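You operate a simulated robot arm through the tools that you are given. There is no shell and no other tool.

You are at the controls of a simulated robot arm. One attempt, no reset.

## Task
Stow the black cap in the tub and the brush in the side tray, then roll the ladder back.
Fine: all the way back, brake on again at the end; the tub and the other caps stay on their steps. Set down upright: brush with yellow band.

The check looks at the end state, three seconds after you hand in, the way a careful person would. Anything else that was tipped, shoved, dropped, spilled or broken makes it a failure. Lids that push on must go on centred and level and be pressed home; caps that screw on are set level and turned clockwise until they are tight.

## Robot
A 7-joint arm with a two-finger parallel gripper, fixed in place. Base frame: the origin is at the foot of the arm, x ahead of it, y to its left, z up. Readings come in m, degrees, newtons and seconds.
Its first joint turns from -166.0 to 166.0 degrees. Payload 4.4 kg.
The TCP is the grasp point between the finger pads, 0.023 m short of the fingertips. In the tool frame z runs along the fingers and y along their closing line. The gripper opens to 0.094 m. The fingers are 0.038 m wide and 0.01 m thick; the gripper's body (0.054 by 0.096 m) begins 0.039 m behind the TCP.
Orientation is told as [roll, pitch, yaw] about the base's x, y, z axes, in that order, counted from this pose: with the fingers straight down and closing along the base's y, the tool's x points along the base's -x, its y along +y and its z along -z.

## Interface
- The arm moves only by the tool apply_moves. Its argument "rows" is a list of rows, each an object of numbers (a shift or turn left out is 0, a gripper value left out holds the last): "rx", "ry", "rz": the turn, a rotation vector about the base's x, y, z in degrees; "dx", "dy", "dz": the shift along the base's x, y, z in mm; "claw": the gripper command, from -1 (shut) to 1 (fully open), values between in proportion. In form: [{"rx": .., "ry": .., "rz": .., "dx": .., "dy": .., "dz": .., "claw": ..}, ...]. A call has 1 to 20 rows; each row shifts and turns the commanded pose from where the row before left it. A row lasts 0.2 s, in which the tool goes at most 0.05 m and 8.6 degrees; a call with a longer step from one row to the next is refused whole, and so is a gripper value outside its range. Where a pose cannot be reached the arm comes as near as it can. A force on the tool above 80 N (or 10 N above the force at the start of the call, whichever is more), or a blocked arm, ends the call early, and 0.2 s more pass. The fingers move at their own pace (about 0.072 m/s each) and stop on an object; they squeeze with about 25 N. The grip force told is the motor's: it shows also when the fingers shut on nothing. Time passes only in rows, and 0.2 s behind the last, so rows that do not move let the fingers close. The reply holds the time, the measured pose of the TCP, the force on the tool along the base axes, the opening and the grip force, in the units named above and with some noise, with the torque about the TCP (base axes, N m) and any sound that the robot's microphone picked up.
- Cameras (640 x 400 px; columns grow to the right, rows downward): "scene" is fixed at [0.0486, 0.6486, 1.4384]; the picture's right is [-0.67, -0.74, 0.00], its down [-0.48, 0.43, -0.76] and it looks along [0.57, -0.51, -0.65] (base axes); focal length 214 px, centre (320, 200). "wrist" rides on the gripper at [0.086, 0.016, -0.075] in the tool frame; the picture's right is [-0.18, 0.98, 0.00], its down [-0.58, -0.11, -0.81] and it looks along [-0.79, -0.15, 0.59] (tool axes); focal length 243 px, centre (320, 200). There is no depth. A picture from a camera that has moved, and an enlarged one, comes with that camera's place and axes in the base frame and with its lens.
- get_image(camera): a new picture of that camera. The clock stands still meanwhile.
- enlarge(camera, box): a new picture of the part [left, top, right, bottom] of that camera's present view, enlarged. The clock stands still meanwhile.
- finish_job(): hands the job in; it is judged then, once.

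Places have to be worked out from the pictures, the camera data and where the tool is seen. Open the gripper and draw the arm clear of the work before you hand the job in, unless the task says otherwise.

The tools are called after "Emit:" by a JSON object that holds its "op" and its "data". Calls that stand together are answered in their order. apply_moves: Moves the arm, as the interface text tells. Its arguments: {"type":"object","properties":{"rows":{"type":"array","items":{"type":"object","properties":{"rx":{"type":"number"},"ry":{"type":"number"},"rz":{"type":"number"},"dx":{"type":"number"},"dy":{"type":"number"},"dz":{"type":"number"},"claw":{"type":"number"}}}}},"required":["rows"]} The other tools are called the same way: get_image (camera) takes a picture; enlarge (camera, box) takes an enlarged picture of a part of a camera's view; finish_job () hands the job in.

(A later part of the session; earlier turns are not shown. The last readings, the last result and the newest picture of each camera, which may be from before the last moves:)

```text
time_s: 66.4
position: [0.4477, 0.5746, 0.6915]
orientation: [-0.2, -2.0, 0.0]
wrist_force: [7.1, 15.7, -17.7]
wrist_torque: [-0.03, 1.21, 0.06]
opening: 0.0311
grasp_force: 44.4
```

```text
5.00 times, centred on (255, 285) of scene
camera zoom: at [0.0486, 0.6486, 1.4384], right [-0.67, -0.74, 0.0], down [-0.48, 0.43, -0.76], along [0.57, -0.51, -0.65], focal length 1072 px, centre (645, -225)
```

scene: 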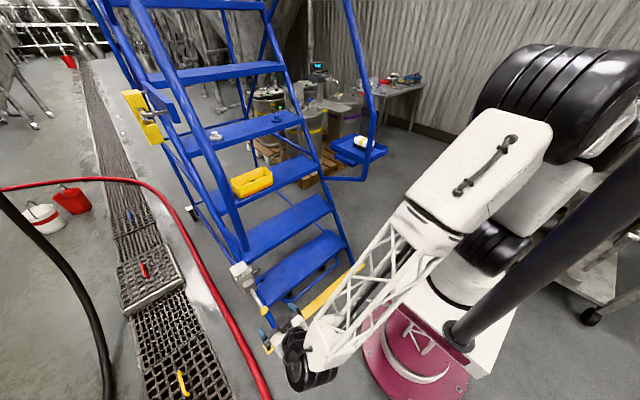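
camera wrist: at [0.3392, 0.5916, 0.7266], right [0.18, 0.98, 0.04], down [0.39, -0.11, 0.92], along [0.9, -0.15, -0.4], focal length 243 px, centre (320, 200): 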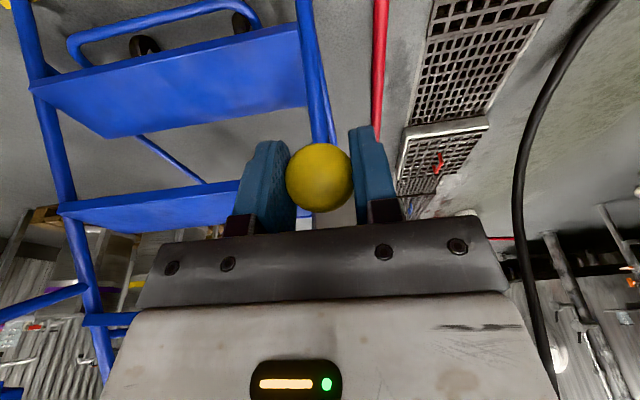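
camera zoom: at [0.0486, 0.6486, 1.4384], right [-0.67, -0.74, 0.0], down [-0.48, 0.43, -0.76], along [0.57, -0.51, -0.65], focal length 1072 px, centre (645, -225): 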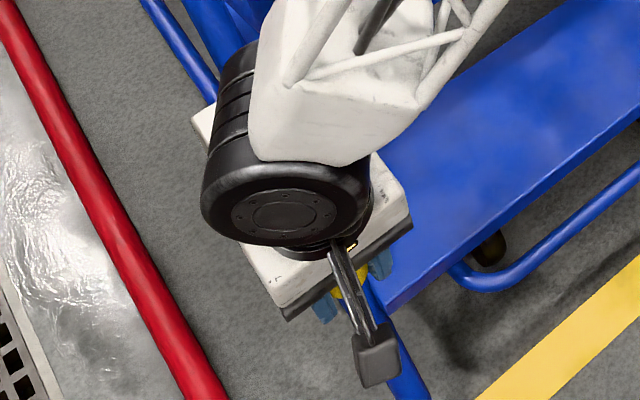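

Now ≈+30°, with 18 N resistance; no click heard yet. I go on a little further.

Emit:
{"op": "apply_moves", "data": {"rows": [{"dx": 3.5, "dz": 7.0, "ry": 3}, {"dx": 3.8, "dz": 6.5, "ry": 3}, {}]}}

```text
time_s: 67.2
position: [0.457, 0.5744, 0.7045]
orientation: [0.0, 4.1, -0.1]
wrist_force: [-0.8, 15.1, -35.3]
wrist_torque: [0.1, -0.04, 0.01]
opening: 0.031
grasp_force: 45.4
```

Emit:
{"op": "apply_moves", "data": {"rows": [{"dx": 2, "dz": 4}, {}]}}

Emit:
{"op": "get_image", "data": {"camera": "wrist"}}

```text
time_s: 67.8
position: [0.4578, 0.5754, 0.7089]
orientation: [-0.1, 4.1, 0.0]
wrist_force: [-7.2, 4.8, -33.8]
wrist_torque: [0.06, 0.12, 0.02]
opening: 0.0304
grasp_force: 44.5
```

```text
taken
camera wrist: at [0.3757, 0.5919, 0.7899], right [0.18, 0.98, -0.02], down [0.64, -0.11, 0.76], along [0.75, -0.15, -0.65], focal length 243 px, centre (320, 200)
```

wrist: 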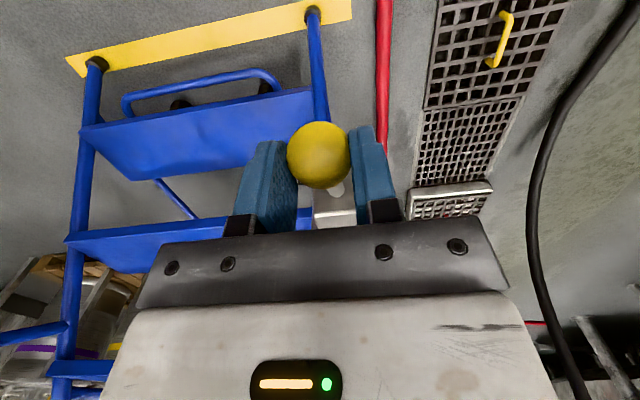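

The knob is now at ≈(0.448, 0.577, 0.70), about +35°, mirrored from ON, and the pads begin to slip: that's the OFF stop. I open and back away upward to check.

Emit:
{"op": "apply_moves", "data": {"rows": [{"claw": 0}, {"claw": 1}, {"claw": 1}, {"claw": 1}, {"dz": 15}, {"dz": 25, "dx": -15}, {"dz": 30, "dx": -30}, {"dx": -40, "dz": 10}, {"dx": -40}]}}

Emit:
{"op": "get_image", "data": {"camera": "wrist"}}

Emit:
{"op": "enlarge", "data": {"camera": "scene", "box": [215, 245, 295, 325]}}

```text
time_s: 69.8
position: [0.3336, 0.576, 0.7903]
orientation: [0.0, 4.0, 0.0]
wrist_force: [0.8, 0.6, -0.5]
wrist_torque: [-0.03, -0.02, -0.02]
opening: 0.0939
grasp_force: 0.1
```

```text
taken
camera wrist: at [0.2518, 0.5921, 0.8712], right [0.18, 0.98, -0.01], down [0.64, -0.11, 0.76], along [0.75, -0.15, -0.65], focal length 243 px, centre (320, 200)
```

wrist: 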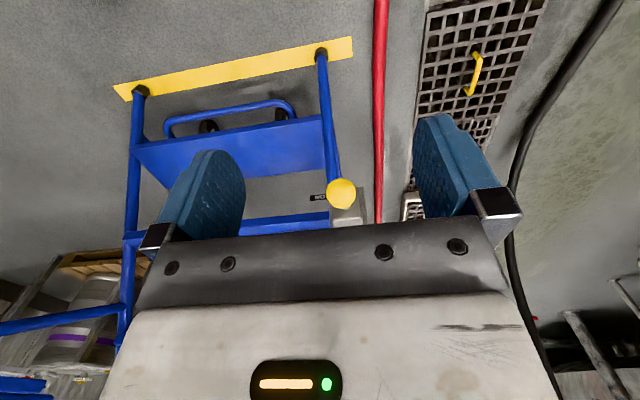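

```text
5.00 times, centred on (255, 285) of scene
camera zoom: at [0.0486, 0.6486, 1.4384], right [-0.67, -0.74, 0.0], down [-0.48, 0.43, -0.76], along [0.57, -0.51, -0.65], focal length 1072 px, centre (645, -225)
```

zoom: 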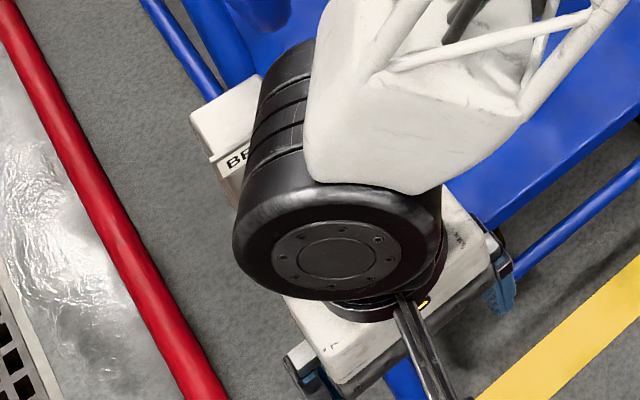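

The lever seems to be up at OFF. I move away to the ladder's centre line so the scene camera can see the lever, and to look at step 2 for pushing.

Emit:
{"op": "apply_moves", "data": {"rows": [{"dy": -30}, {"dy": -40, "ry": -1}, {"dy": -40, "ry": -1}, {"dy": -40, "ry": -1}, {"dy": -40, "ry": -1}, {"dy": -40}, {"dy": -40, "dx": 10}, {"dy": -40, "dx": 10}, {"dy": -40, "dx": 10}, {"dy": -26, "dx": 10}]}}

Emit:
{"op": "get_image", "data": {"camera": "wrist"}}

Emit:
{"op": "enlarge", "data": {"camera": "scene", "box": [215, 245, 295, 325]}}

Emit:
{"op": "get_image", "data": {"camera": "scene"}}

```text
time_s: 72.0
position: [0.3739, 0.1997, 0.7886]
orientation: [0.0, -0.1, 0.1]
wrist_force: [0.1, -0.3, -0.4]
wrist_torque: [0.03, 0.01, 0.03]
opening: 0.0941
grasp_force: 0.0
```

```text
taken
camera wrist: at [0.2866, 0.2162, 0.8651], right [0.18, 0.98, 0.0], down [0.58, -0.11, 0.81], along [0.79, -0.15, -0.59], focal length 243 px, centre (320, 200)
```

wrist: 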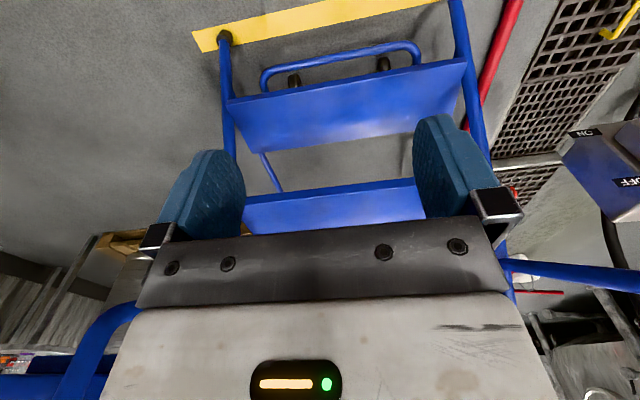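

```text
5.00 times, centred on (255, 285) of scene
camera zoom: at [0.0486, 0.6486, 1.4384], right [-0.67, -0.74, 0.0], down [-0.48, 0.43, -0.76], along [0.57, -0.51, -0.65], focal length 1072 px, centre (645, -225)
```

zoom: 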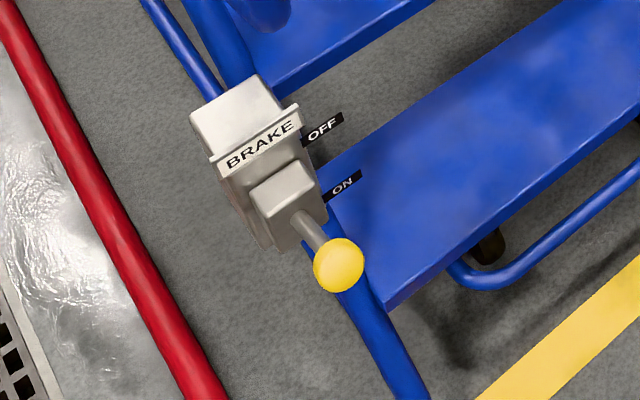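

```text
taken
```

scene: 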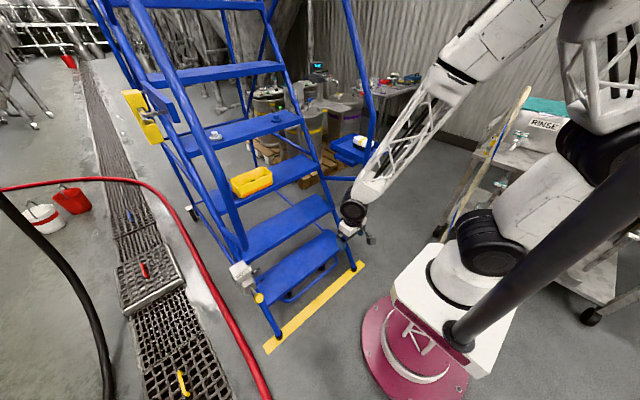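

The knob is at z≈0.694, lever up at OFF. Step 2's front edge is at x≈0.777, z 0.467–0.495. I turn the hand horizontal, pointing at the ladder, to grip the step edge at the centre line for a controlled push.

Emit:
{"op": "apply_moves", "data": {"rows": [{"ry": -7.5, "dx": 6, "dz": -12}, {"ry": -7.5, "dx": 6, "dz": -12}, {"ry": -7.5, "dx": 6, "dz": -12}, {"ry": -7.5, "dx": 6, "dz": -12}, {"ry": -7.5, "dx": 6, "dz": -12}, {"ry": -7.5, "dx": 6, "dz": -12}, {"ry": -7.5, "dx": 6, "dz": -12}, {"ry": -7.5, "dx": 6, "dz": -12}, {"ry": -7.5, "dx": 6, "dz": -12}, {"ry": -7.5, "dx": 6, "dz": -12}, {"ry": -7.5, "dx": 6, "dz": -12}, {"ry": -7.5, "dx": 6, "dz": -12}]}}

Emit:
{"op": "get_image", "data": {"camera": "wrist"}}

```text
time_s: 74.6
position: [0.456, 0.2214, 0.6888]
orientation: [-77.1, -88.6, 76.8]
wrist_force: [-1.0, -0.3, 0.6]
wrist_torque: [-0.02, 0.03, 0.0]
opening: 0.094
grasp_force: 0.0
out of reach, approached as far as the arm can: row 11, 12
```

```text
taken
camera wrist: at [0.38, 0.2359, 0.6031], right [0.01, 0.99, 0.16], down [-0.8, -0.09, 0.59], along [0.6, -0.13, 0.79], focal length 243 px, centre (320, 200)
```

wrist: 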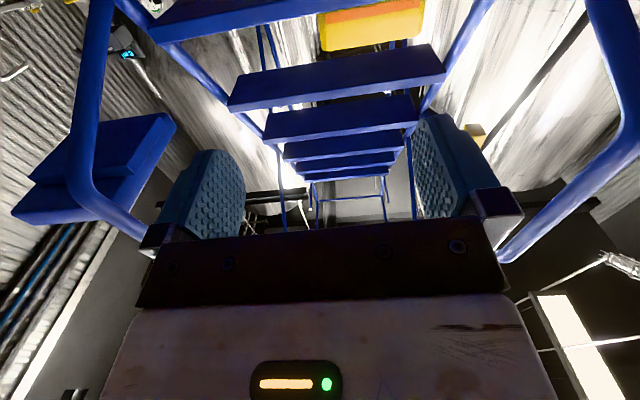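

Near the base the arm hits a limit in this pose; I move forward toward the step where there is more room.

Emit:
{"op": "apply_moves", "data": {"rows": [{"dx": 20, "dz": 5}, {"dx": 25}, {"dx": 25}, {"dx": 25}, {"dx": 25}]}}

Emit:
{"op": "get_image", "data": {"camera": "scene"}}

```text
time_s: 75.8
position: [0.5756, 0.2205, 0.6942]
orientation: [18.1, -90.0, -18.1]
wrist_force: [-0.2, 0.1, 0.6]
wrist_torque: [-0.01, -0.02, 0.03]
opening: 0.0938
grasp_force: 0.1
```

```text
taken
```

scene: 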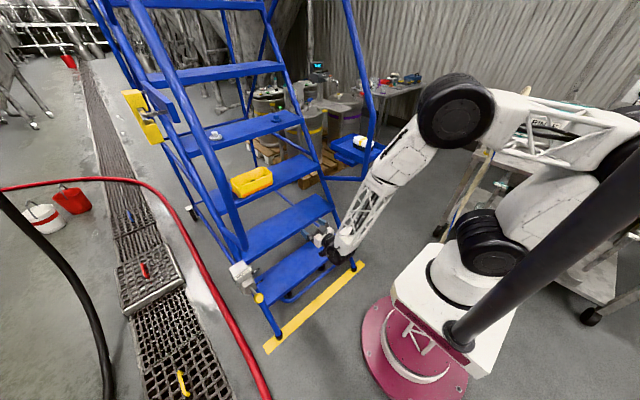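

Now reached. I lower to the step's level while rolling the hand 90° so the fingers close vertically.

Emit:
{"op": "apply_moves", "data": {"rows": [{"rx": 7.5, "dz": -17, "dy": -2}, {"rx": 7.5, "dz": -17, "dy": -2}, {"rx": 7.5, "dz": -17, "dy": -2}, {"rx": 7.5, "dz": -17, "dy": -2}, {"rx": 7.5, "dz": -17, "dy": -2}, {"rx": 7.5, "dz": -17, "dy": -2}, {"rx": 7.5, "dz": -17, "dy": -2}, {"rx": 7.5, "dz": -17, "dy": -2}, {"rx": 7.5, "dz": -17, "dy": -2}, {"rx": 7.5, "dz": -17, "dy": -2}, {"rx": 7.5, "dz": -17}, {"rx": 7.5, "dz": -17}]}}

Emit:
{"op": "get_image", "data": {"camera": "wrist"}}

Emit:
{"op": "get_image", "data": {"camera": "scene"}}

```text
time_s: 78.4
position: [0.5797, 0.2334, 0.7013]
orientation: [78.2, -88.0, -79.0]
wrist_force: [0.0, 0.1, -0.6]
wrist_torque: [0.03, -0.01, -0.02]
opening: 0.0941
grasp_force: 0.0
out of reach, approached as far as the arm can: row 1, 2, 3, 4, 5, 6, 7, 8, 9, 10, 11, 12
```

```text
taken
camera wrist: at [0.5041, 0.2545, 0.6174], right [0.01, 0.98, 0.22], down [-0.8, -0.12, 0.58], along [0.59, -0.18, 0.78], focal length 243 px, centre (320, 200)
```

wrist: 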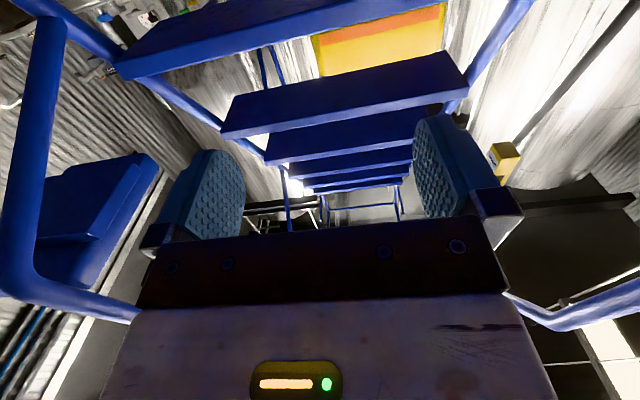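

```text
taken
```

scene: 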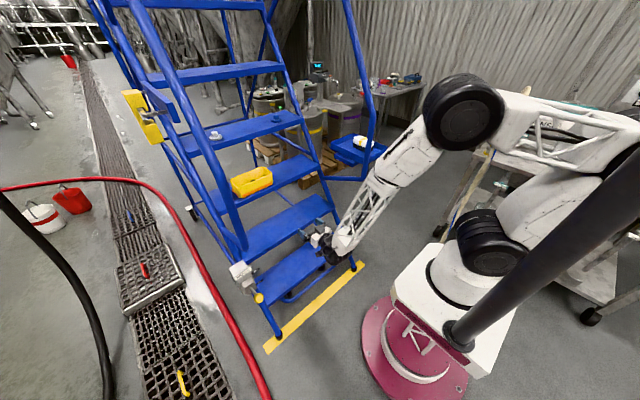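

The hand cannot go horizontal here (forearm comes from above). Instead I'll push with closed fingers pointing down, against a step's front edge. First I turn the hand back to vertical.

Emit:
{"op": "apply_moves", "data": {"rows": [{"ry": 7, "dx": -5}, {"ry": 7, "dx": -5}, {"ry": 7, "dx": -5}, {"ry": 7, "dx": -5, "claw": 0}, {"ry": 7, "dx": -5, "claw": -1}, {"ry": 7, "dx": -5}, {"ry": 7, "dx": -5}, {"ry": 7, "dx": -5}, {"ry": 7, "dx": -5, "dy": -5}, {"ry": 7, "dx": -5, "dy": -10}, {"ry": 7, "dy": -10}, {"ry": 7, "dy": -8}]}}

Emit:
{"op": "get_image", "data": {"camera": "wrist"}}

Emit:
{"op": "get_image", "data": {"camera": "scene"}}

```text
time_s: 81.2
position: [0.5497, 0.2112, 0.8392]
orientation: [5.1, -19.1, -3.3]
wrist_force: [0.8, -0.7, 0.4]
wrist_torque: [0.03, 0.03, -0.02]
opening: 0.0
grasp_force: 24.7
out of reach, approached as far as the arm can: row 12
stopped in row 12: the arm was blocked; the commanded pose is now the measured one
```

```text
taken
camera wrist: at [0.4436, 0.2264, 0.8827], right [0.2, 0.97, 0.14], down [0.28, -0.2, 0.94], along [0.94, -0.15, -0.31], focal length 243 px, centre (320, 200)
```

wrist: 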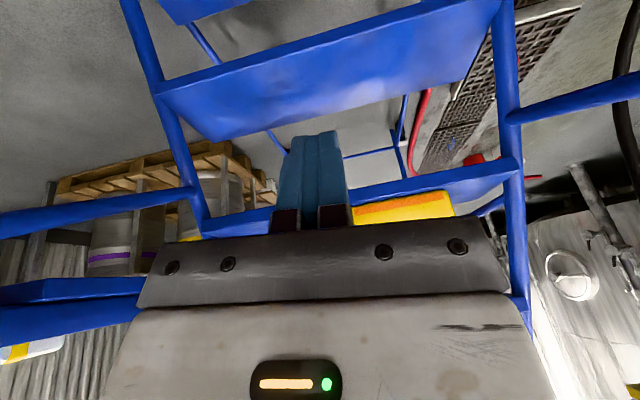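

```text
taken
```

scene: 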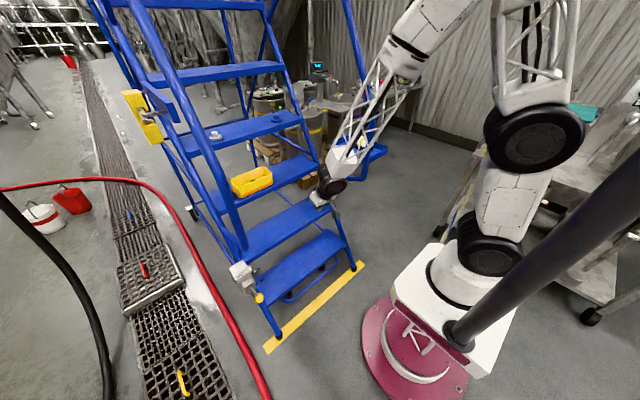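

The arm reported being blocked though the tool force is nil; I check whether the forearm is near the right handrail and whether the ladder moved.

Emit:
{"op": "enlarge", "data": {"camera": "scene", "box": [290, 0, 450, 210]}}

Emit:
{"op": "enlarge", "data": {"camera": "scene", "box": [200, 220, 380, 360]}}

Emit:
{"op": "enlarge", "data": {"camera": "scene", "box": [180, 90, 340, 210]}}

```text
1.90 times, centred on (370, 105) of scene
camera zoom: at [0.0486, 0.6486, 1.4384], right [-0.67, -0.74, 0.0], down [-0.48, 0.43, -0.76], along [0.57, -0.51, -0.65], focal length 408 px, centre (225, 381)
```

zoom: 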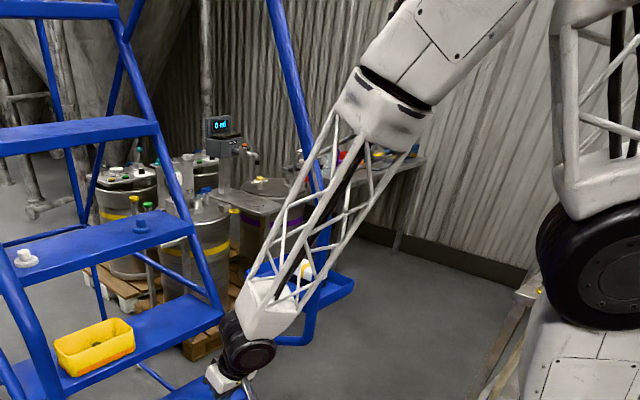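

```text
2.86 times, centred on (290, 290) of scene
camera zoom: at [0.0486, 0.6486, 1.4384], right [-0.67, -0.74, 0.0], down [-0.48, 0.43, -0.76], along [0.57, -0.51, -0.65], focal length 613 px, centre (406, -57)
```

zoom: 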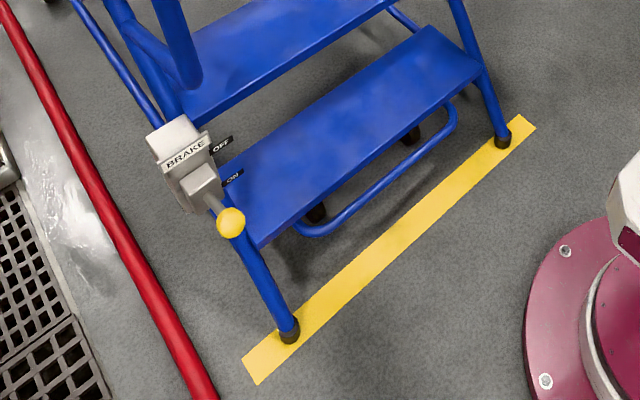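

```text
3.33 times, centred on (260, 150) of scene
camera zoom: at [0.0486, 0.6486, 1.4384], right [-0.67, -0.74, 0.0], down [-0.48, 0.43, -0.76], along [0.57, -0.51, -0.65], focal length 715 px, centre (520, 367)
```

zoom: 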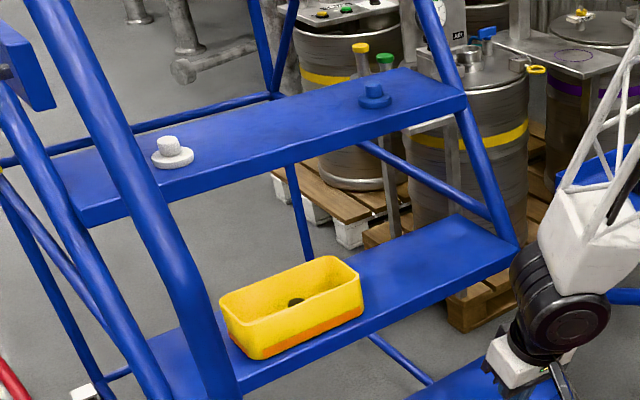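

Everything is still in place and the forearm is clear. I straighten the hand to vertical in small turns while moving back and down.

Emit:
{"op": "apply_moves", "data": {"rows": [{"ry": 4, "rx": -1, "rz": 0.7, "dx": -8, "dz": -10}, {"ry": 4, "rx": -1, "rz": 0.7, "dx": -8, "dz": -10}, {"ry": 4, "rx": -1, "rz": 0.6, "dx": -8, "dz": -10}, {"ry": 4, "rx": -1, "rz": 0.6, "dx": -8, "dz": -10}, {"ry": 3, "rx": -1, "rz": 0.6, "dx": -8, "dz": -10}]}}

Emit:
{"op": "get_image", "data": {"camera": "wrist"}}

```text
time_s: 82.4
position: [0.5096, 0.2096, 0.7892]
orientation: [-0.3, -0.1, 0.8]
wrist_force: [0.1, -0.5, -0.7]
wrist_torque: [-0.01, -0.01, -0.01]
opening: 0.0
grasp_force: 24.6
```

```text
taken
camera wrist: at [0.4221, 0.226, 0.8639], right [0.17, 0.99, -0.01], down [0.58, -0.1, 0.81], along [0.8, -0.14, -0.59], focal length 243 px, centre (320, 200)
```

wrist: 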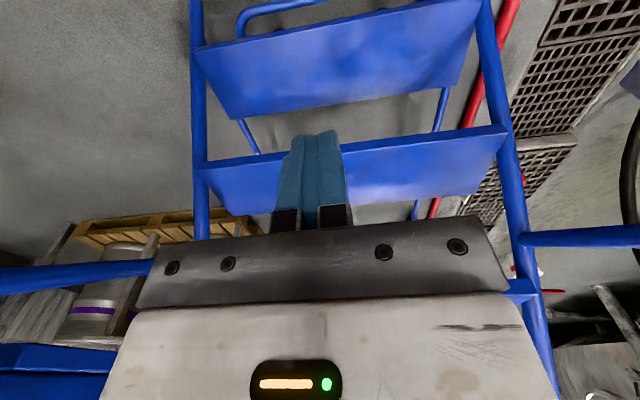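

I'll push low on step 1 (front edge x≈0.638, z 0.217–0.245) at the centre line, with closed fingers pointing down. I descend in front of it.

Emit:
{"op": "apply_moves", "data": {"rows": [{"dz": -30, "dy": -2}, {"dz": -40, "dy": -2, "rz": -0.4}, {"dz": -45, "dy": -2, "rz": -0.4}, {"dz": -45, "dy": -2}, {"dz": -45, "dx": 5}, {"dz": -45, "dx": 5}, {"dz": -45, "dx": 5}, {"dz": -45, "dx": 5}, {"dz": -45, "dx": 5}, {"dz": -45, "dx": 5}, {"dz": -45}, {"dz": -40}, {"dz": -25}, {"dz": -12}]}}

Emit:
{"op": "get_image", "data": {"camera": "wrist"}}

Emit:
{"op": "get_image", "data": {"camera": "scene"}}

```text
time_s: 85.4
position: [0.5397, 0.2037, 0.2372]
orientation: [-0.2, -0.3, 0.0]
wrist_force: [0.2, -0.3, 0.8]
wrist_torque: [-0.01, 0.0, 0.01]
opening: 0.0001
grasp_force: 25.1
```

```text
taken
camera wrist: at [0.4531, 0.2203, 0.3117], right [0.18, 0.98, -0.01], down [0.58, -0.1, 0.81], along [0.79, -0.15, -0.59], focal length 243 px, centre (320, 200)
```

wrist: 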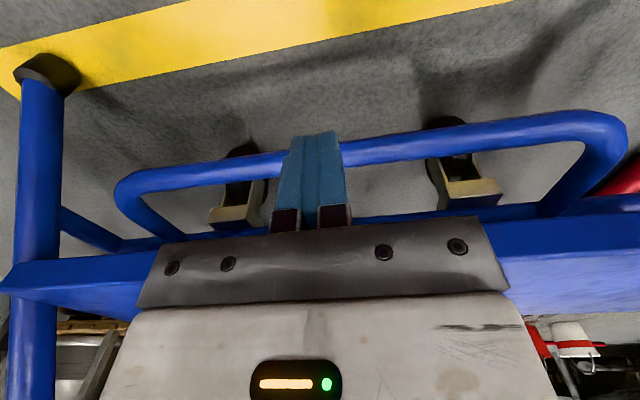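

```text
taken
```

scene: 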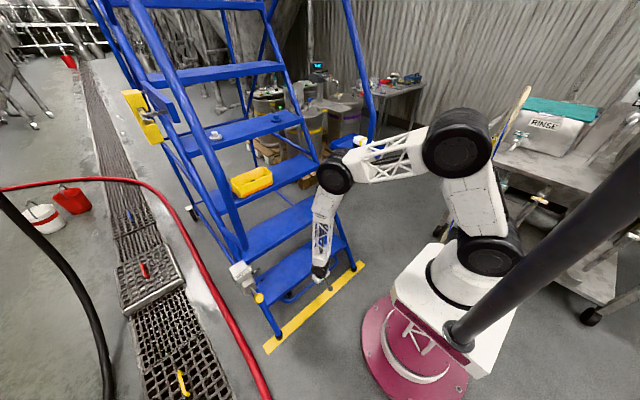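

Fingertips are at the step 1 level, 8 cm in front of it. I advance slowly to make contact and feel the rolling resistance.

Emit:
{"op": "apply_moves", "data": {"rows": [{"dx": 15}, {"dx": 15}, {"dx": 15}, {"dx": 10}, {"dx": 8}, {"dx": 6}, {"dx": 6}, {"dx": 6}, {"dx": 6}, {"dx": 6}]}}

Emit:
{"op": "enlarge", "data": {"camera": "scene", "box": [200, 220, 380, 360]}}

```text
time_s: 87.6
position: [0.6333, 0.2037, 0.2371]
orientation: [-0.3, -0.3, 0.0]
wrist_force: [-0.1, -0.9, -0.2]
wrist_torque: [0.01, 0.0, 0.03]
opening: 0.0
grasp_force: 24.9
```

```text
2.86 times, centred on (290, 290) of scene
camera zoom: at [0.0486, 0.6486, 1.4384], right [-0.67, -0.74, 0.0], down [-0.48, 0.43, -0.76], along [0.57, -0.51, -0.65], focal length 613 px, centre (406, -57)
```

zoom: 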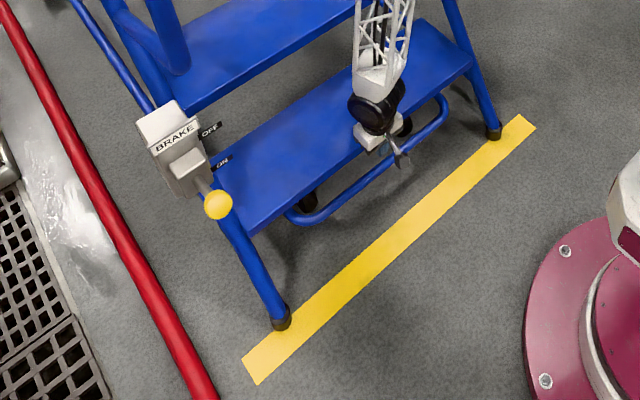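

The ladder rolls easily: both feet moved ≈4 cm to x≈0.572, straight, with almost no force. I keep pushing slowly.

Emit:
{"op": "apply_moves", "data": {"rows": [{"dx": 5}, {"dx": 5}, {"dx": 5}, {"dx": 5}, {"dx": 5}, {"dx": 5}, {"dx": 5}, {"dx": 5}, {"dx": 5}, {"dx": 5}, {"dx": 5}, {"dx": 5}]}}

Emit:
{"op": "get_image", "data": {"camera": "scene"}}

Emit:
{"op": "enlarge", "data": {"camera": "scene", "box": [180, 90, 340, 210]}}

Emit:
{"op": "get_image", "data": {"camera": "wrist"}}

```text
time_s: 90.2
position: [0.6949, 0.2032, 0.2377]
orientation: [-0.4, -0.3, 0.0]
wrist_force: [0.4, 0.5, 0.0]
wrist_torque: [0.03, -0.01, -0.04]
opening: 0.0
grasp_force: 24.9
```

```text
taken
```

scene: 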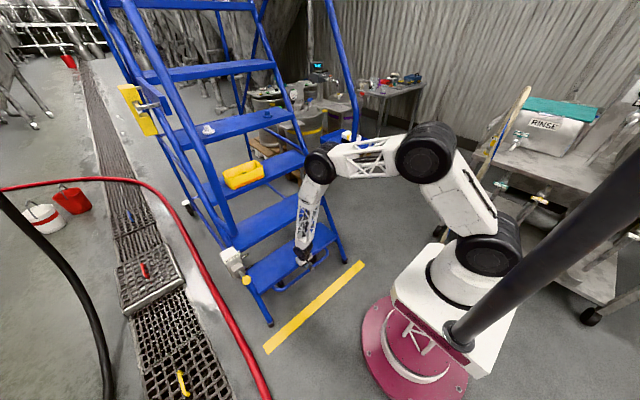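

```text
3.33 times, centred on (260, 150) of scene
camera zoom: at [0.0486, 0.6486, 1.4384], right [-0.67, -0.74, 0.0], down [-0.48, 0.43, -0.76], along [0.57, -0.51, -0.65], focal length 715 px, centre (520, 367)
```

zoom: 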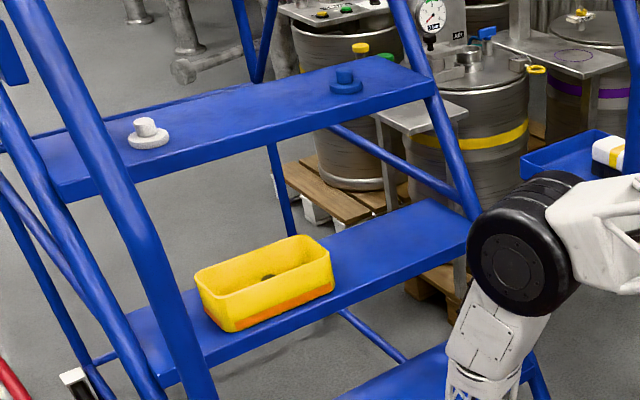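

```text
taken
camera wrist: at [0.6072, 0.22, 0.3122], right [0.18, 0.98, 0.0], down [0.58, -0.1, 0.81], along [0.8, -0.15, -0.59], focal length 243 px, centre (320, 200)
```

wrist: 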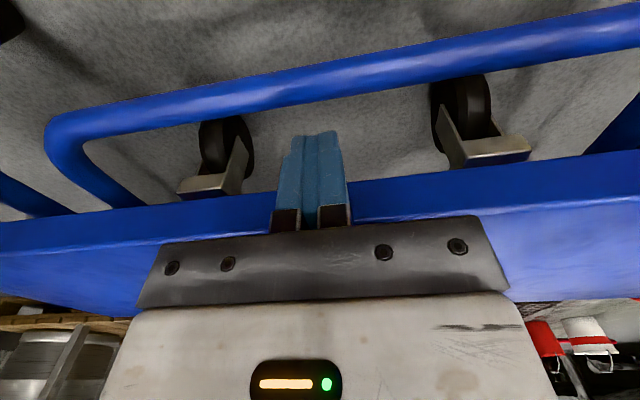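

The ladder's feet are now at x≈0.64; tub, caps and brush are stable. I go on pushing gently, watching for the end stop.

Emit:
{"op": "apply_moves", "data": {"rows": [{"dx": 5}, {"dx": 5}, {"dx": 5}, {"dx": 5}, {"dx": 5}, {"dx": 5}, {"dx": 5}, {"dx": 5}, {"dx": 5}, {"dx": 5}, {"dx": 5}, {"dx": 5}, {"dx": 5}, {"dx": 5}]}}

Emit:
{"op": "get_image", "data": {"camera": "scene"}}

```text
time_s: 93.2
position: [0.7657, 0.2035, 0.2385]
orientation: [-0.4, -0.3, -0.1]
wrist_force: [-0.1, 0.6, 0.8]
wrist_torque: [0.0, -0.01, 0.02]
opening: 0.0
grasp_force: 25.5
```

```text
taken
```

scene: 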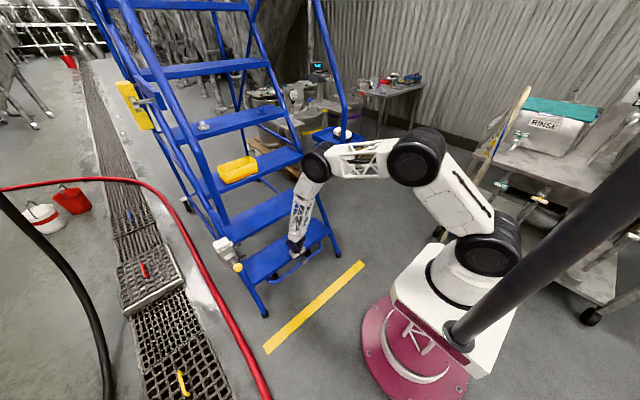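

Feet now at x≈0.70. I continue at the same gentle speed.

Emit:
{"op": "apply_moves", "data": {"rows": [{"dx": 5}, {"dx": 5}, {"dx": 5}, {"dx": 5}, {"dx": 5}, {"dx": 5}, {"dx": 5}, {"dx": 5}, {"dx": 5}, {"dx": 5}, {"dx": 5}, {"dx": 5}]}}

Emit:
{"op": "get_image", "data": {"camera": "scene"}}

Emit:
{"op": "get_image", "data": {"camera": "wrist"}}

```text
time_s: 95.8
position: [0.8242, 0.2049, 0.2383]
orientation: [-0.3, -0.2, 0.0]
wrist_force: [0.0, 0.0, 0.1]
wrist_torque: [-0.05, -0.02, -0.01]
opening: 0.0
grasp_force: 24.6
```

```text
taken
```

scene: 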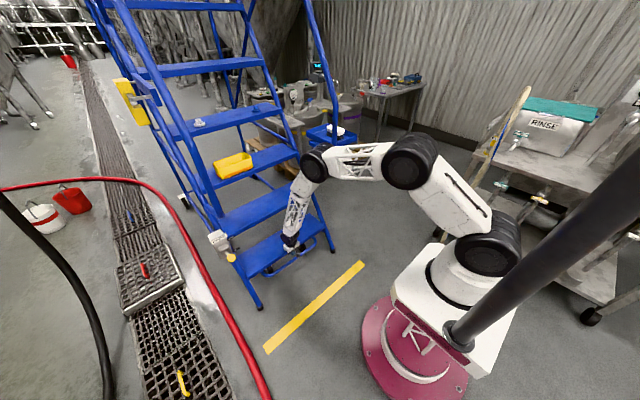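

```text
taken
camera wrist: at [0.7372, 0.2202, 0.3124], right [0.18, 0.98, 0.0], down [0.58, -0.1, 0.81], along [0.79, -0.15, -0.59], focal length 243 px, centre (320, 200)
```

wrist: 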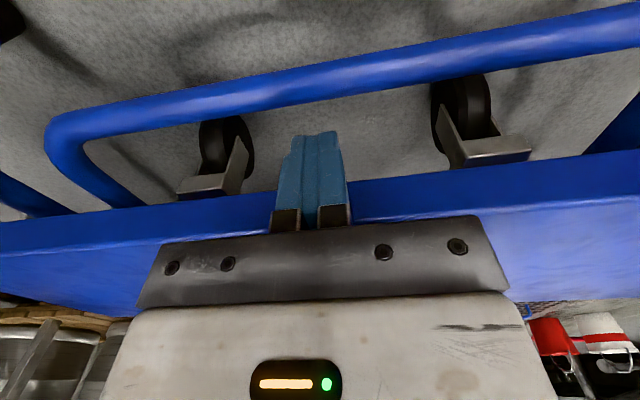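

Contact is steady and everything stays put. Continuing.

Emit:
{"op": "apply_moves", "data": {"rows": [{"dx": 5}, {"dx": 5}, {"dx": 5}, {"dx": 5}, {"dx": 5}, {"dx": 5}, {"dx": 5}, {"dx": 5}, {"dx": 5}, {"dx": 5}]}}

Emit:
{"op": "get_image", "data": {"camera": "scene"}}

```text
time_s: 98.0
position: [0.8747, 0.2037, 0.2375]
orientation: [-0.2, -0.2, 0.0]
wrist_force: [-2.2, 0.8, -0.8]
wrist_torque: [0.0, 0.02, 0.02]
opening: 0.0
grasp_force: 24.1
```

```text
taken
```

scene: 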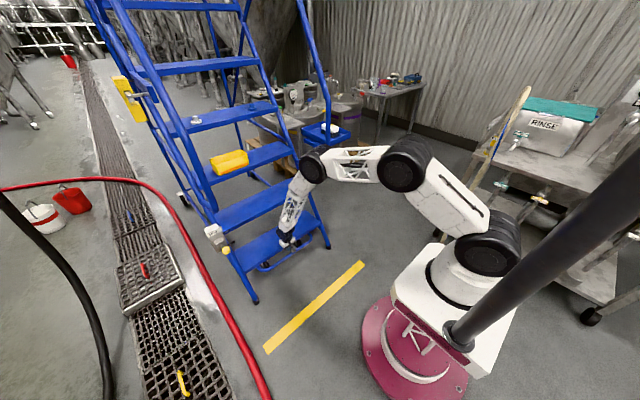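

Emit:
{"op": "apply_moves", "data": {"rows": [{"dx": 5}, {"dx": 5}, {"dx": 5}, {"dx": 5}, {"dx": 5}, {"dx": 5}, {"dx": 5}, {"dx": 5}]}}

Emit:
{"op": "get_image", "data": {"camera": "scene"}}

Emit:
{"op": "get_image", "data": {"camera": "wrist"}}

```text
time_s: 99.8
position: [0.915, 0.2016, 0.2364]
orientation: [-0.2, -0.2, 0.0]
wrist_force: [0.6, 0.0, -0.4]
wrist_torque: [0.0, 0.0, 0.0]
opening: 0.0
grasp_force: 24.9
```

```text
taken
```

scene: 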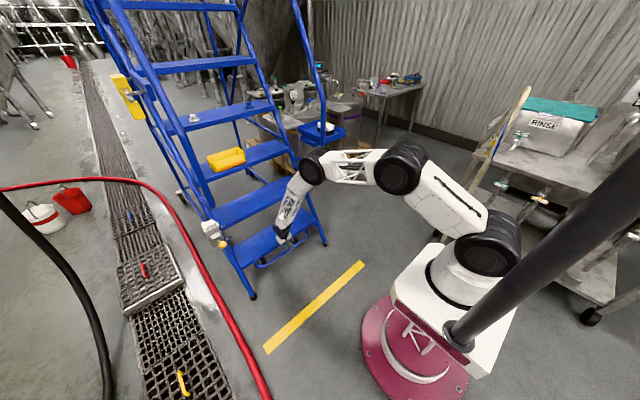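

```text
taken
camera wrist: at [0.8267, 0.2195, 0.312], right [0.18, 0.98, 0.0], down [0.58, -0.1, 0.81], along [0.79, -0.15, -0.59], focal length 243 px, centre (320, 200)
```

wrist: 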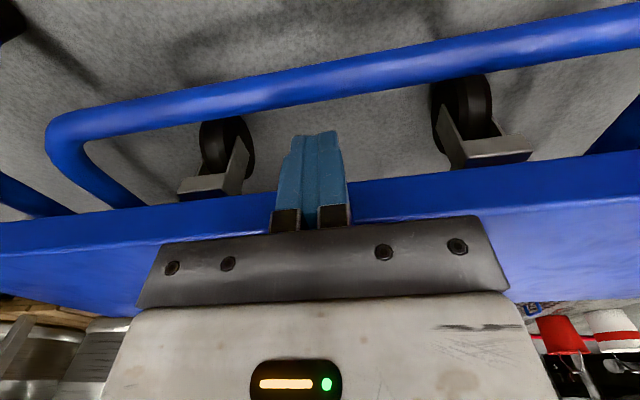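

About 0.30 m rolled; no stop felt yet. Continuing.

Emit:
{"op": "apply_moves", "data": {"rows": [{"dx": 5}, {"dx": 5}, {"dx": 5}, {"dx": 5}, {"dx": 5}, {"dx": 5}, {"dx": 5}, {"dx": 5}]}}

Emit:
{"op": "get_image", "data": {"camera": "scene"}}

```text
time_s: 101.6
position: [0.9542, 0.2035, 0.2368]
orientation: [-0.3, -0.2, 0.0]
wrist_force: [-1.5, 0.2, -0.8]
wrist_torque: [-0.01, -0.02, 0.04]
opening: 0.0
grasp_force: 24.9
```

```text
taken
```

scene: 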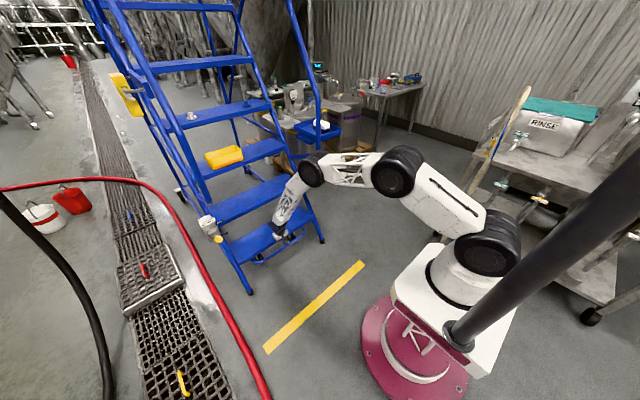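

Still rolling freely, arm not at its limit. Continuing.

Emit:
{"op": "apply_moves", "data": {"rows": [{"dx": 5}, {"dx": 5}, {"dx": 5}, {"dx": 5}, {"dx": 5}, {"dx": 5}, {"dx": 5}, {"dx": 5}]}}

Emit:
{"op": "get_image", "data": {"camera": "scene"}}

```text
time_s: 103.4
position: [0.9943, 0.2037, 0.2375]
orientation: [-0.4, -0.2, 0.1]
wrist_force: [-1.6, -0.2, -0.8]
wrist_torque: [-0.01, 0.0, -0.03]
opening: 0.0001
grasp_force: 25.0
```

```text
taken
```

scene: 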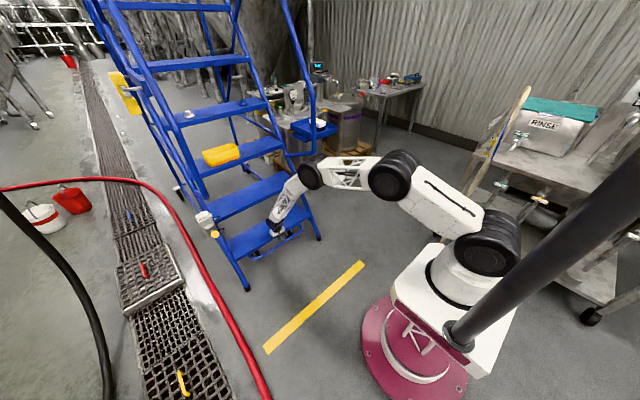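

Feet at x≈0.92 (0.39 m rolled). No stop yet, tray is laterally clear of the kegs. Continuing.

Emit:
{"op": "apply_moves", "data": {"rows": [{"dx": 5}, {"dx": 5}, {"dx": 5}, {"dx": 5}, {"dx": 5}, {"dx": 5}, {"dx": 5}, {"dx": 5}]}}

Emit:
{"op": "get_image", "data": {"camera": "scene"}}

Emit:
{"op": "enlarge", "data": {"camera": "scene", "box": [170, 80, 350, 200]}}

```text
time_s: 105.2
position: [1.0346, 0.2032, 0.2376]
orientation: [-0.3, -0.2, 0.0]
wrist_force: [-0.9, 0.0, 0.2]
wrist_torque: [-0.02, -0.02, 0.0]
opening: 0.0
grasp_force: 25.0
```

```text
taken
```

scene: 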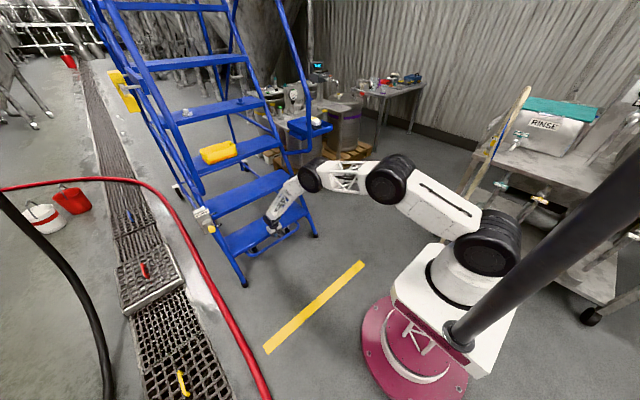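

```text
3.33 times, centred on (260, 140) of scene
camera zoom: at [0.0486, 0.6486, 1.4384], right [-0.67, -0.74, 0.0], down [-0.48, 0.43, -0.76], along [0.57, -0.51, -0.65], focal length 715 px, centre (520, 400)
```

zoom: 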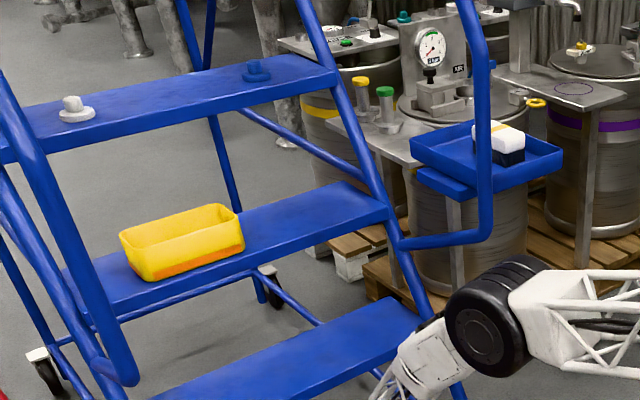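

The shelf and kegs are well beyond and lower than the tray's path. I continue pushing; still no stop.

Emit:
{"op": "apply_moves", "data": {"rows": [{"dx": 5}, {"dx": 5}, {"dx": 5}, {"dx": 5}, {"dx": 5}, {"dx": 5}, {"dx": 5}, {"dx": 5}]}}

Emit:
{"op": "get_image", "data": {"camera": "scene"}}

```text
time_s: 107.0
position: [1.0751, 0.2012, 0.238]
orientation: [-0.3, -0.3, -0.1]
wrist_force: [-0.6, -0.3, -0.8]
wrist_torque: [-0.01, 0.02, -0.02]
opening: 0.0
grasp_force: 24.7
```

```text
taken
```

scene: 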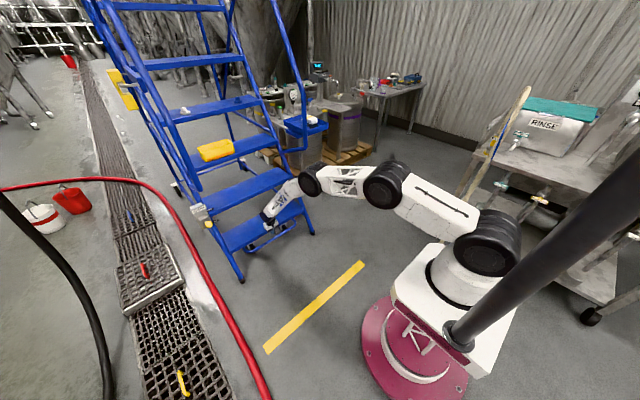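

Emit:
{"op": "apply_moves", "data": {"rows": [{"dx": 5}, {"dx": 5}, {"dx": 5}, {"dx": 5}, {"dx": 5}, {"dx": 5}, {"dx": 5}, {"dx": 5}]}}

Emit:
{"op": "get_image", "data": {"camera": "scene"}}

Emit:
{"op": "get_image", "data": {"camera": "wrist"}}

```text
time_s: 108.5
position: [1.1001, 0.2027, 0.2351]
orientation: [-0.5, 0.2, -0.1]
wrist_force: [-3.8, -0.8, -0.8]
wrist_torque: [0.06, -0.06, 0.02]
opening: 0.0001
grasp_force: 25.0
stopped in row 7: the force on the tool passed its limit at 97 N (the readings are from after the stop); the commanded pose is now the measured one
```

```text
taken
```

scene: 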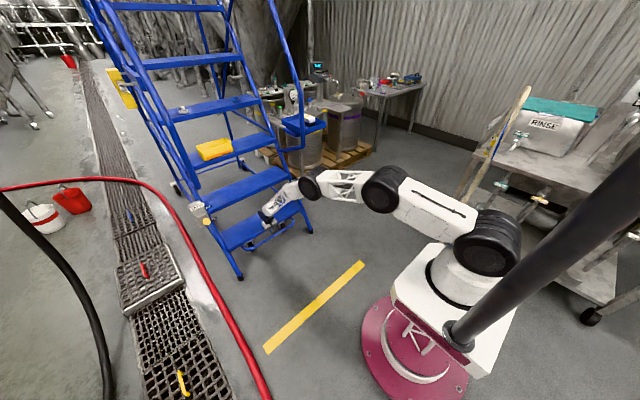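

```text
taken
camera wrist: at [1.0133, 0.2194, 0.3099], right [0.18, 0.98, -0.01], down [0.58, -0.1, 0.8], along [0.79, -0.15, -0.59], focal length 243 px, centre (320, 200)
```

wrist: 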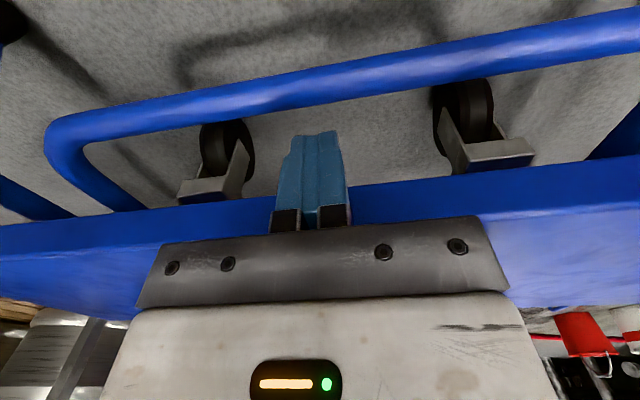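

The ladder hit something firm (97 N) after ≈0.48 m: likely the end stop. I check the steps and then press lightly again to confirm it is fully back and hasn't rebounded.

Emit:
{"op": "enlarge", "data": {"camera": "scene", "box": [150, 60, 330, 200]}}

Emit:
{"op": "apply_moves", "data": {"rows": [{"dx": 2}, {"dx": 2}, {}]}}

```text
2.86 times, centred on (240, 130) of scene
camera zoom: at [0.0486, 0.6486, 1.4384], right [-0.67, -0.74, 0.0], down [-0.48, 0.43, -0.76], along [0.57, -0.51, -0.65], focal length 613 px, centre (549, 400)
```

zoom: 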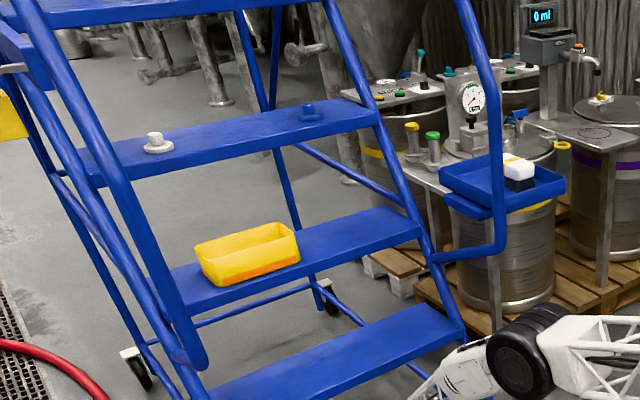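

```text
time_s: 109.0
position: [1.0996, 0.203, 0.2324]
orientation: [-0.5, 0.6, 0.0]
wrist_force: [-2.2, -0.9, 0.0]
wrist_torque: [0.03, -0.06, 0.02]
opening: 0.0003
grasp_force: 24.5
stopped in row 2: the force on the tool passed its limit at 92 N (the readings are from after the stop); the commanded pose is now the measured one
```

The second press is blocked immediately at the same place, so the ladder is firmly at its end stop; tub, caps and brush are undisturbed. I withdraw the fingers and go up to look at the brake lever at its new place.

Emit:
{"op": "apply_moves", "data": {"rows": [{"dx": -15}, {"dx": -30}, {"dx": -40, "dz": 20}, {"dx": -40, "dz": 40}, {"dx": -40, "dz": 45}, {"dx": -40, "dz": 45}, {"dx": -40, "dz": 45}, {"dx": -40, "dz": 45}, {"dx": -20, "dz": 45, "dy": 15}, {"dz": 45, "dy": 25}, {"dz": 45, "dy": 25}, {"dz": 40, "dy": 30}, {"dz": 40, "dy": 30}, {"dz": 40, "dy": 30}, {"dz": 35, "dy": 35}, {"dz": 30, "dy": 35}, {"dy": 40, "dz": 20}, {"dy": 35}]}}

Emit:
{"op": "get_image", "data": {"camera": "wrist"}}

Emit:
{"op": "get_image", "data": {"camera": "scene"}}

```text
refused: row 4 steps farther than a row can; nothing moved
```

```text
taken
camera wrist: at [1.0137, 0.2194, 0.308], right [0.18, 0.98, -0.01], down [0.59, -0.1, 0.8], along [0.79, -0.15, -0.6], focal length 243 px, centre (320, 200)
```

wrist: 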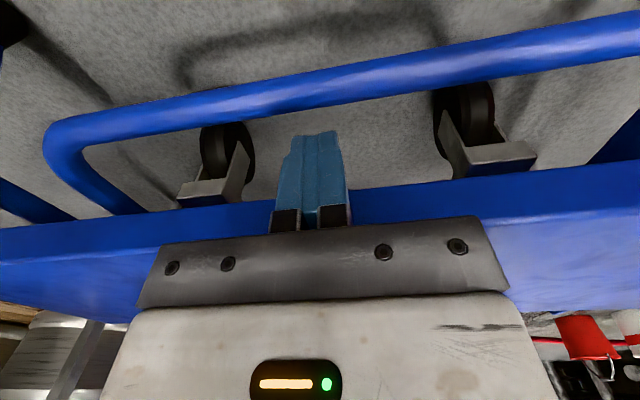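

```text
taken
```

scene: 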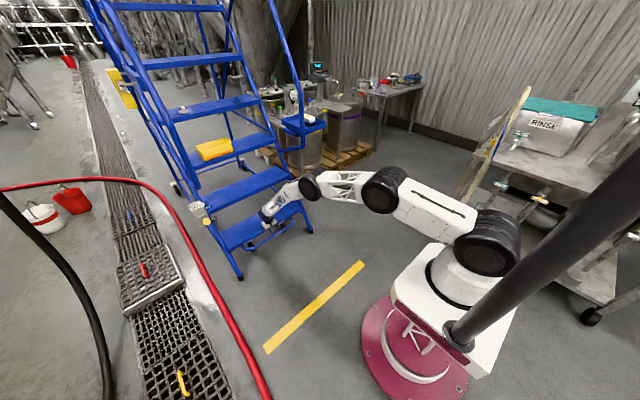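

Rows were a bit too long; I repeat with shorter steps.

Emit:
{"op": "apply_moves", "data": {"rows": [{"dx": -15}, {"dx": -30}, {"dx": -40, "dz": 10}, {"dx": -40, "dz": 20}, {"dx": -35, "dz": 30}, {"dx": -35, "dz": 30}, {"dx": -35, "dz": 30}, {"dx": -35, "dz": 30}, {"dx": -30, "dz": 35, "dy": 10}, {"dx": -20, "dz": 35, "dy": 20}, {"dz": 40, "dy": 25}, {"dz": 35, "dy": 30}, {"dz": 35, "dy": 30}, {"dz": 35, "dy": 30}, {"dz": 35, "dy": 30}, {"dz": 35, "dy": 30}, {"dy": 30, "dz": 35}, {"dy": 30, "dz": 35}, {"dy": 20, "dz": 35}]}}

Emit:
{"op": "get_image", "data": {"camera": "wrist"}}

Emit:
{"op": "get_image", "data": {"camera": "scene"}}

```text
time_s: 113.0
position: [0.7853, 0.4884, 0.7726]
orientation: [-0.5, 0.8, 0.0]
wrist_force: [-1.4, 0.1, -1.0]
wrist_torque: [0.01, -0.01, -0.05]
opening: 0.0
grasp_force: 25.5
```

```text
taken
camera wrist: at [0.6987, 0.5053, 0.8483], right [0.18, 0.98, -0.01], down [0.59, -0.1, 0.8], along [0.79, -0.15, -0.6], focal length 243 px, centre (320, 200)
```

wrist: 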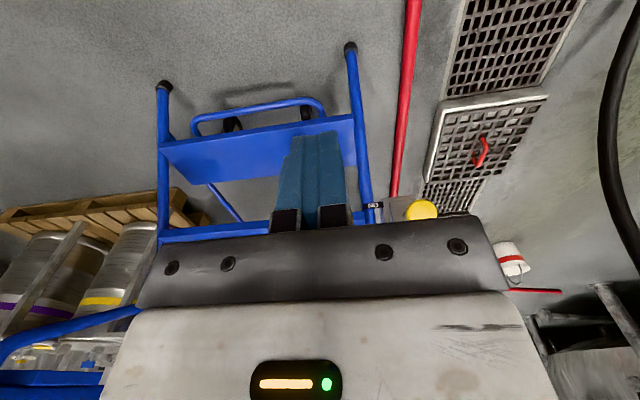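

```text
taken
```

scene: 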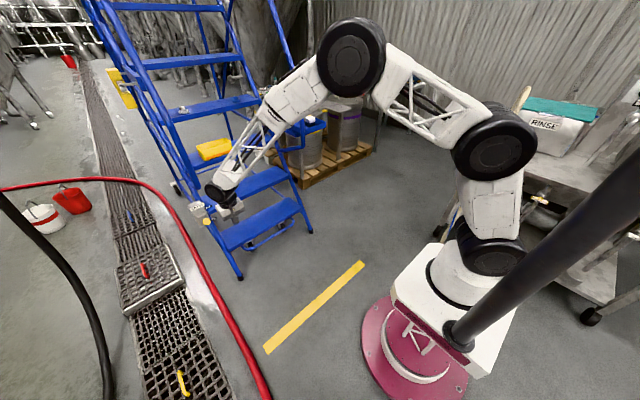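

The knob now reads ≈(0.937, 0.574, 0.694), i.e. the ladder rolled ≈0.49 m. I enlarge the brake.

Emit:
{"op": "enlarge", "data": {"camera": "wrist", "box": [340, 150, 480, 240]}}

Emit:
{"op": "enlarge", "data": {"camera": "scene", "box": [175, 180, 255, 260]}}

```text
4.44 times, centred on (410, 195) of wrist
camera zoom: at [0.6987, 0.5053, 0.8483], right [0.18, 0.98, -0.01], down [0.59, -0.1, 0.8], along [0.79, -0.15, -0.6], focal length 1078 px, centre (-80, 222)
```

zoom: 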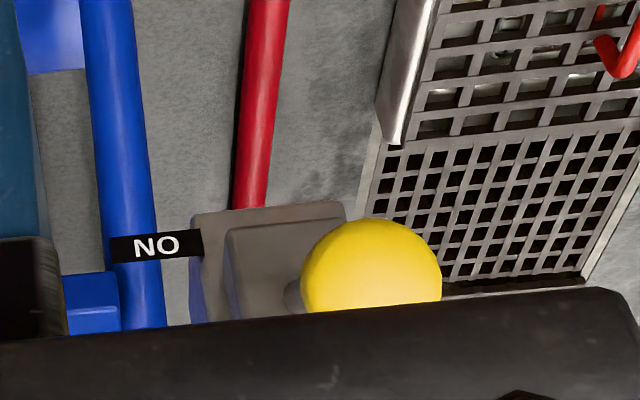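

```text
5.00 times, centred on (215, 220) of scene
camera zoom: at [0.0486, 0.6486, 1.4384], right [-0.67, -0.74, 0.0], down [-0.48, 0.43, -0.76], along [0.57, -0.51, -0.65], focal length 1072 px, centre (845, 100)
```

zoom: 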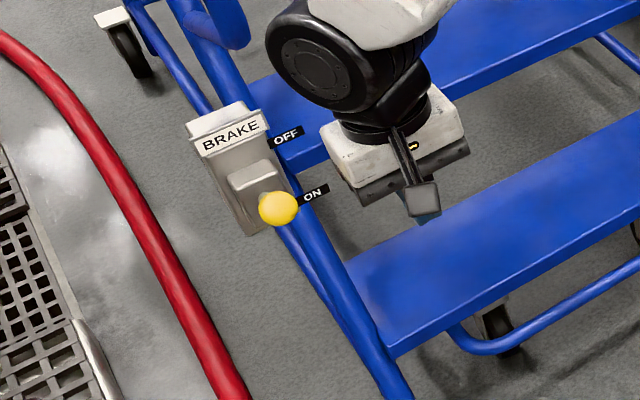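

Both views put the knob at (0.940, 0.575, 0.694). I rise, open the fingers, move over the knob and check before lowering onto it.

Emit:
{"op": "apply_moves", "data": {"rows": [{"dz": 30, "claw": 0, "rx": 0.5, "ry": -0.8}, {"dz": 25, "claw": 1}, {"dx": 30, "dy": 17}, {"dx": 36, "dy": 20}, {"dx": 36, "dy": 20}, {"dx": 32, "dy": 18}, {"dx": 18, "dy": 12}]}}

Emit:
{"op": "get_image", "data": {"camera": "wrist"}}

Emit:
{"op": "enlarge", "data": {"camera": "scene", "box": [175, 170, 255, 250]}}

```text
time_s: 114.6
position: [0.9384, 0.5749, 0.8291]
orientation: [0.1, -0.3, -0.1]
wrist_force: [-0.9, 0.0, 0.4]
wrist_torque: [0.0, -0.02, 0.0]
opening: 0.0939
grasp_force: 0.0
```

```text
taken
camera wrist: at [0.8506, 0.5914, 0.9034], right [0.18, 0.98, 0.0], down [0.58, -0.11, 0.81], along [0.79, -0.15, -0.59], focal length 243 px, centre (320, 200)
```

wrist: 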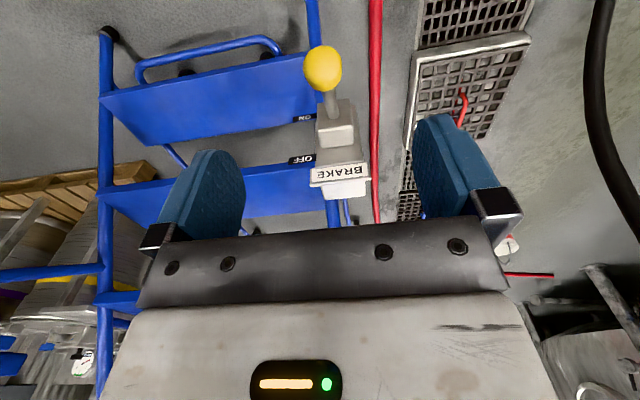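

```text
5.00 times, centred on (215, 210) of scene
camera zoom: at [0.0486, 0.6486, 1.4384], right [-0.67, -0.74, 0.0], down [-0.48, 0.43, -0.76], along [0.57, -0.51, -0.65], focal length 1072 px, centre (845, 150)
```

zoom: 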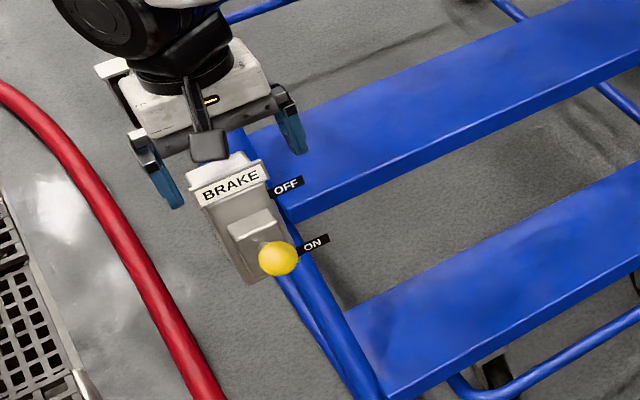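

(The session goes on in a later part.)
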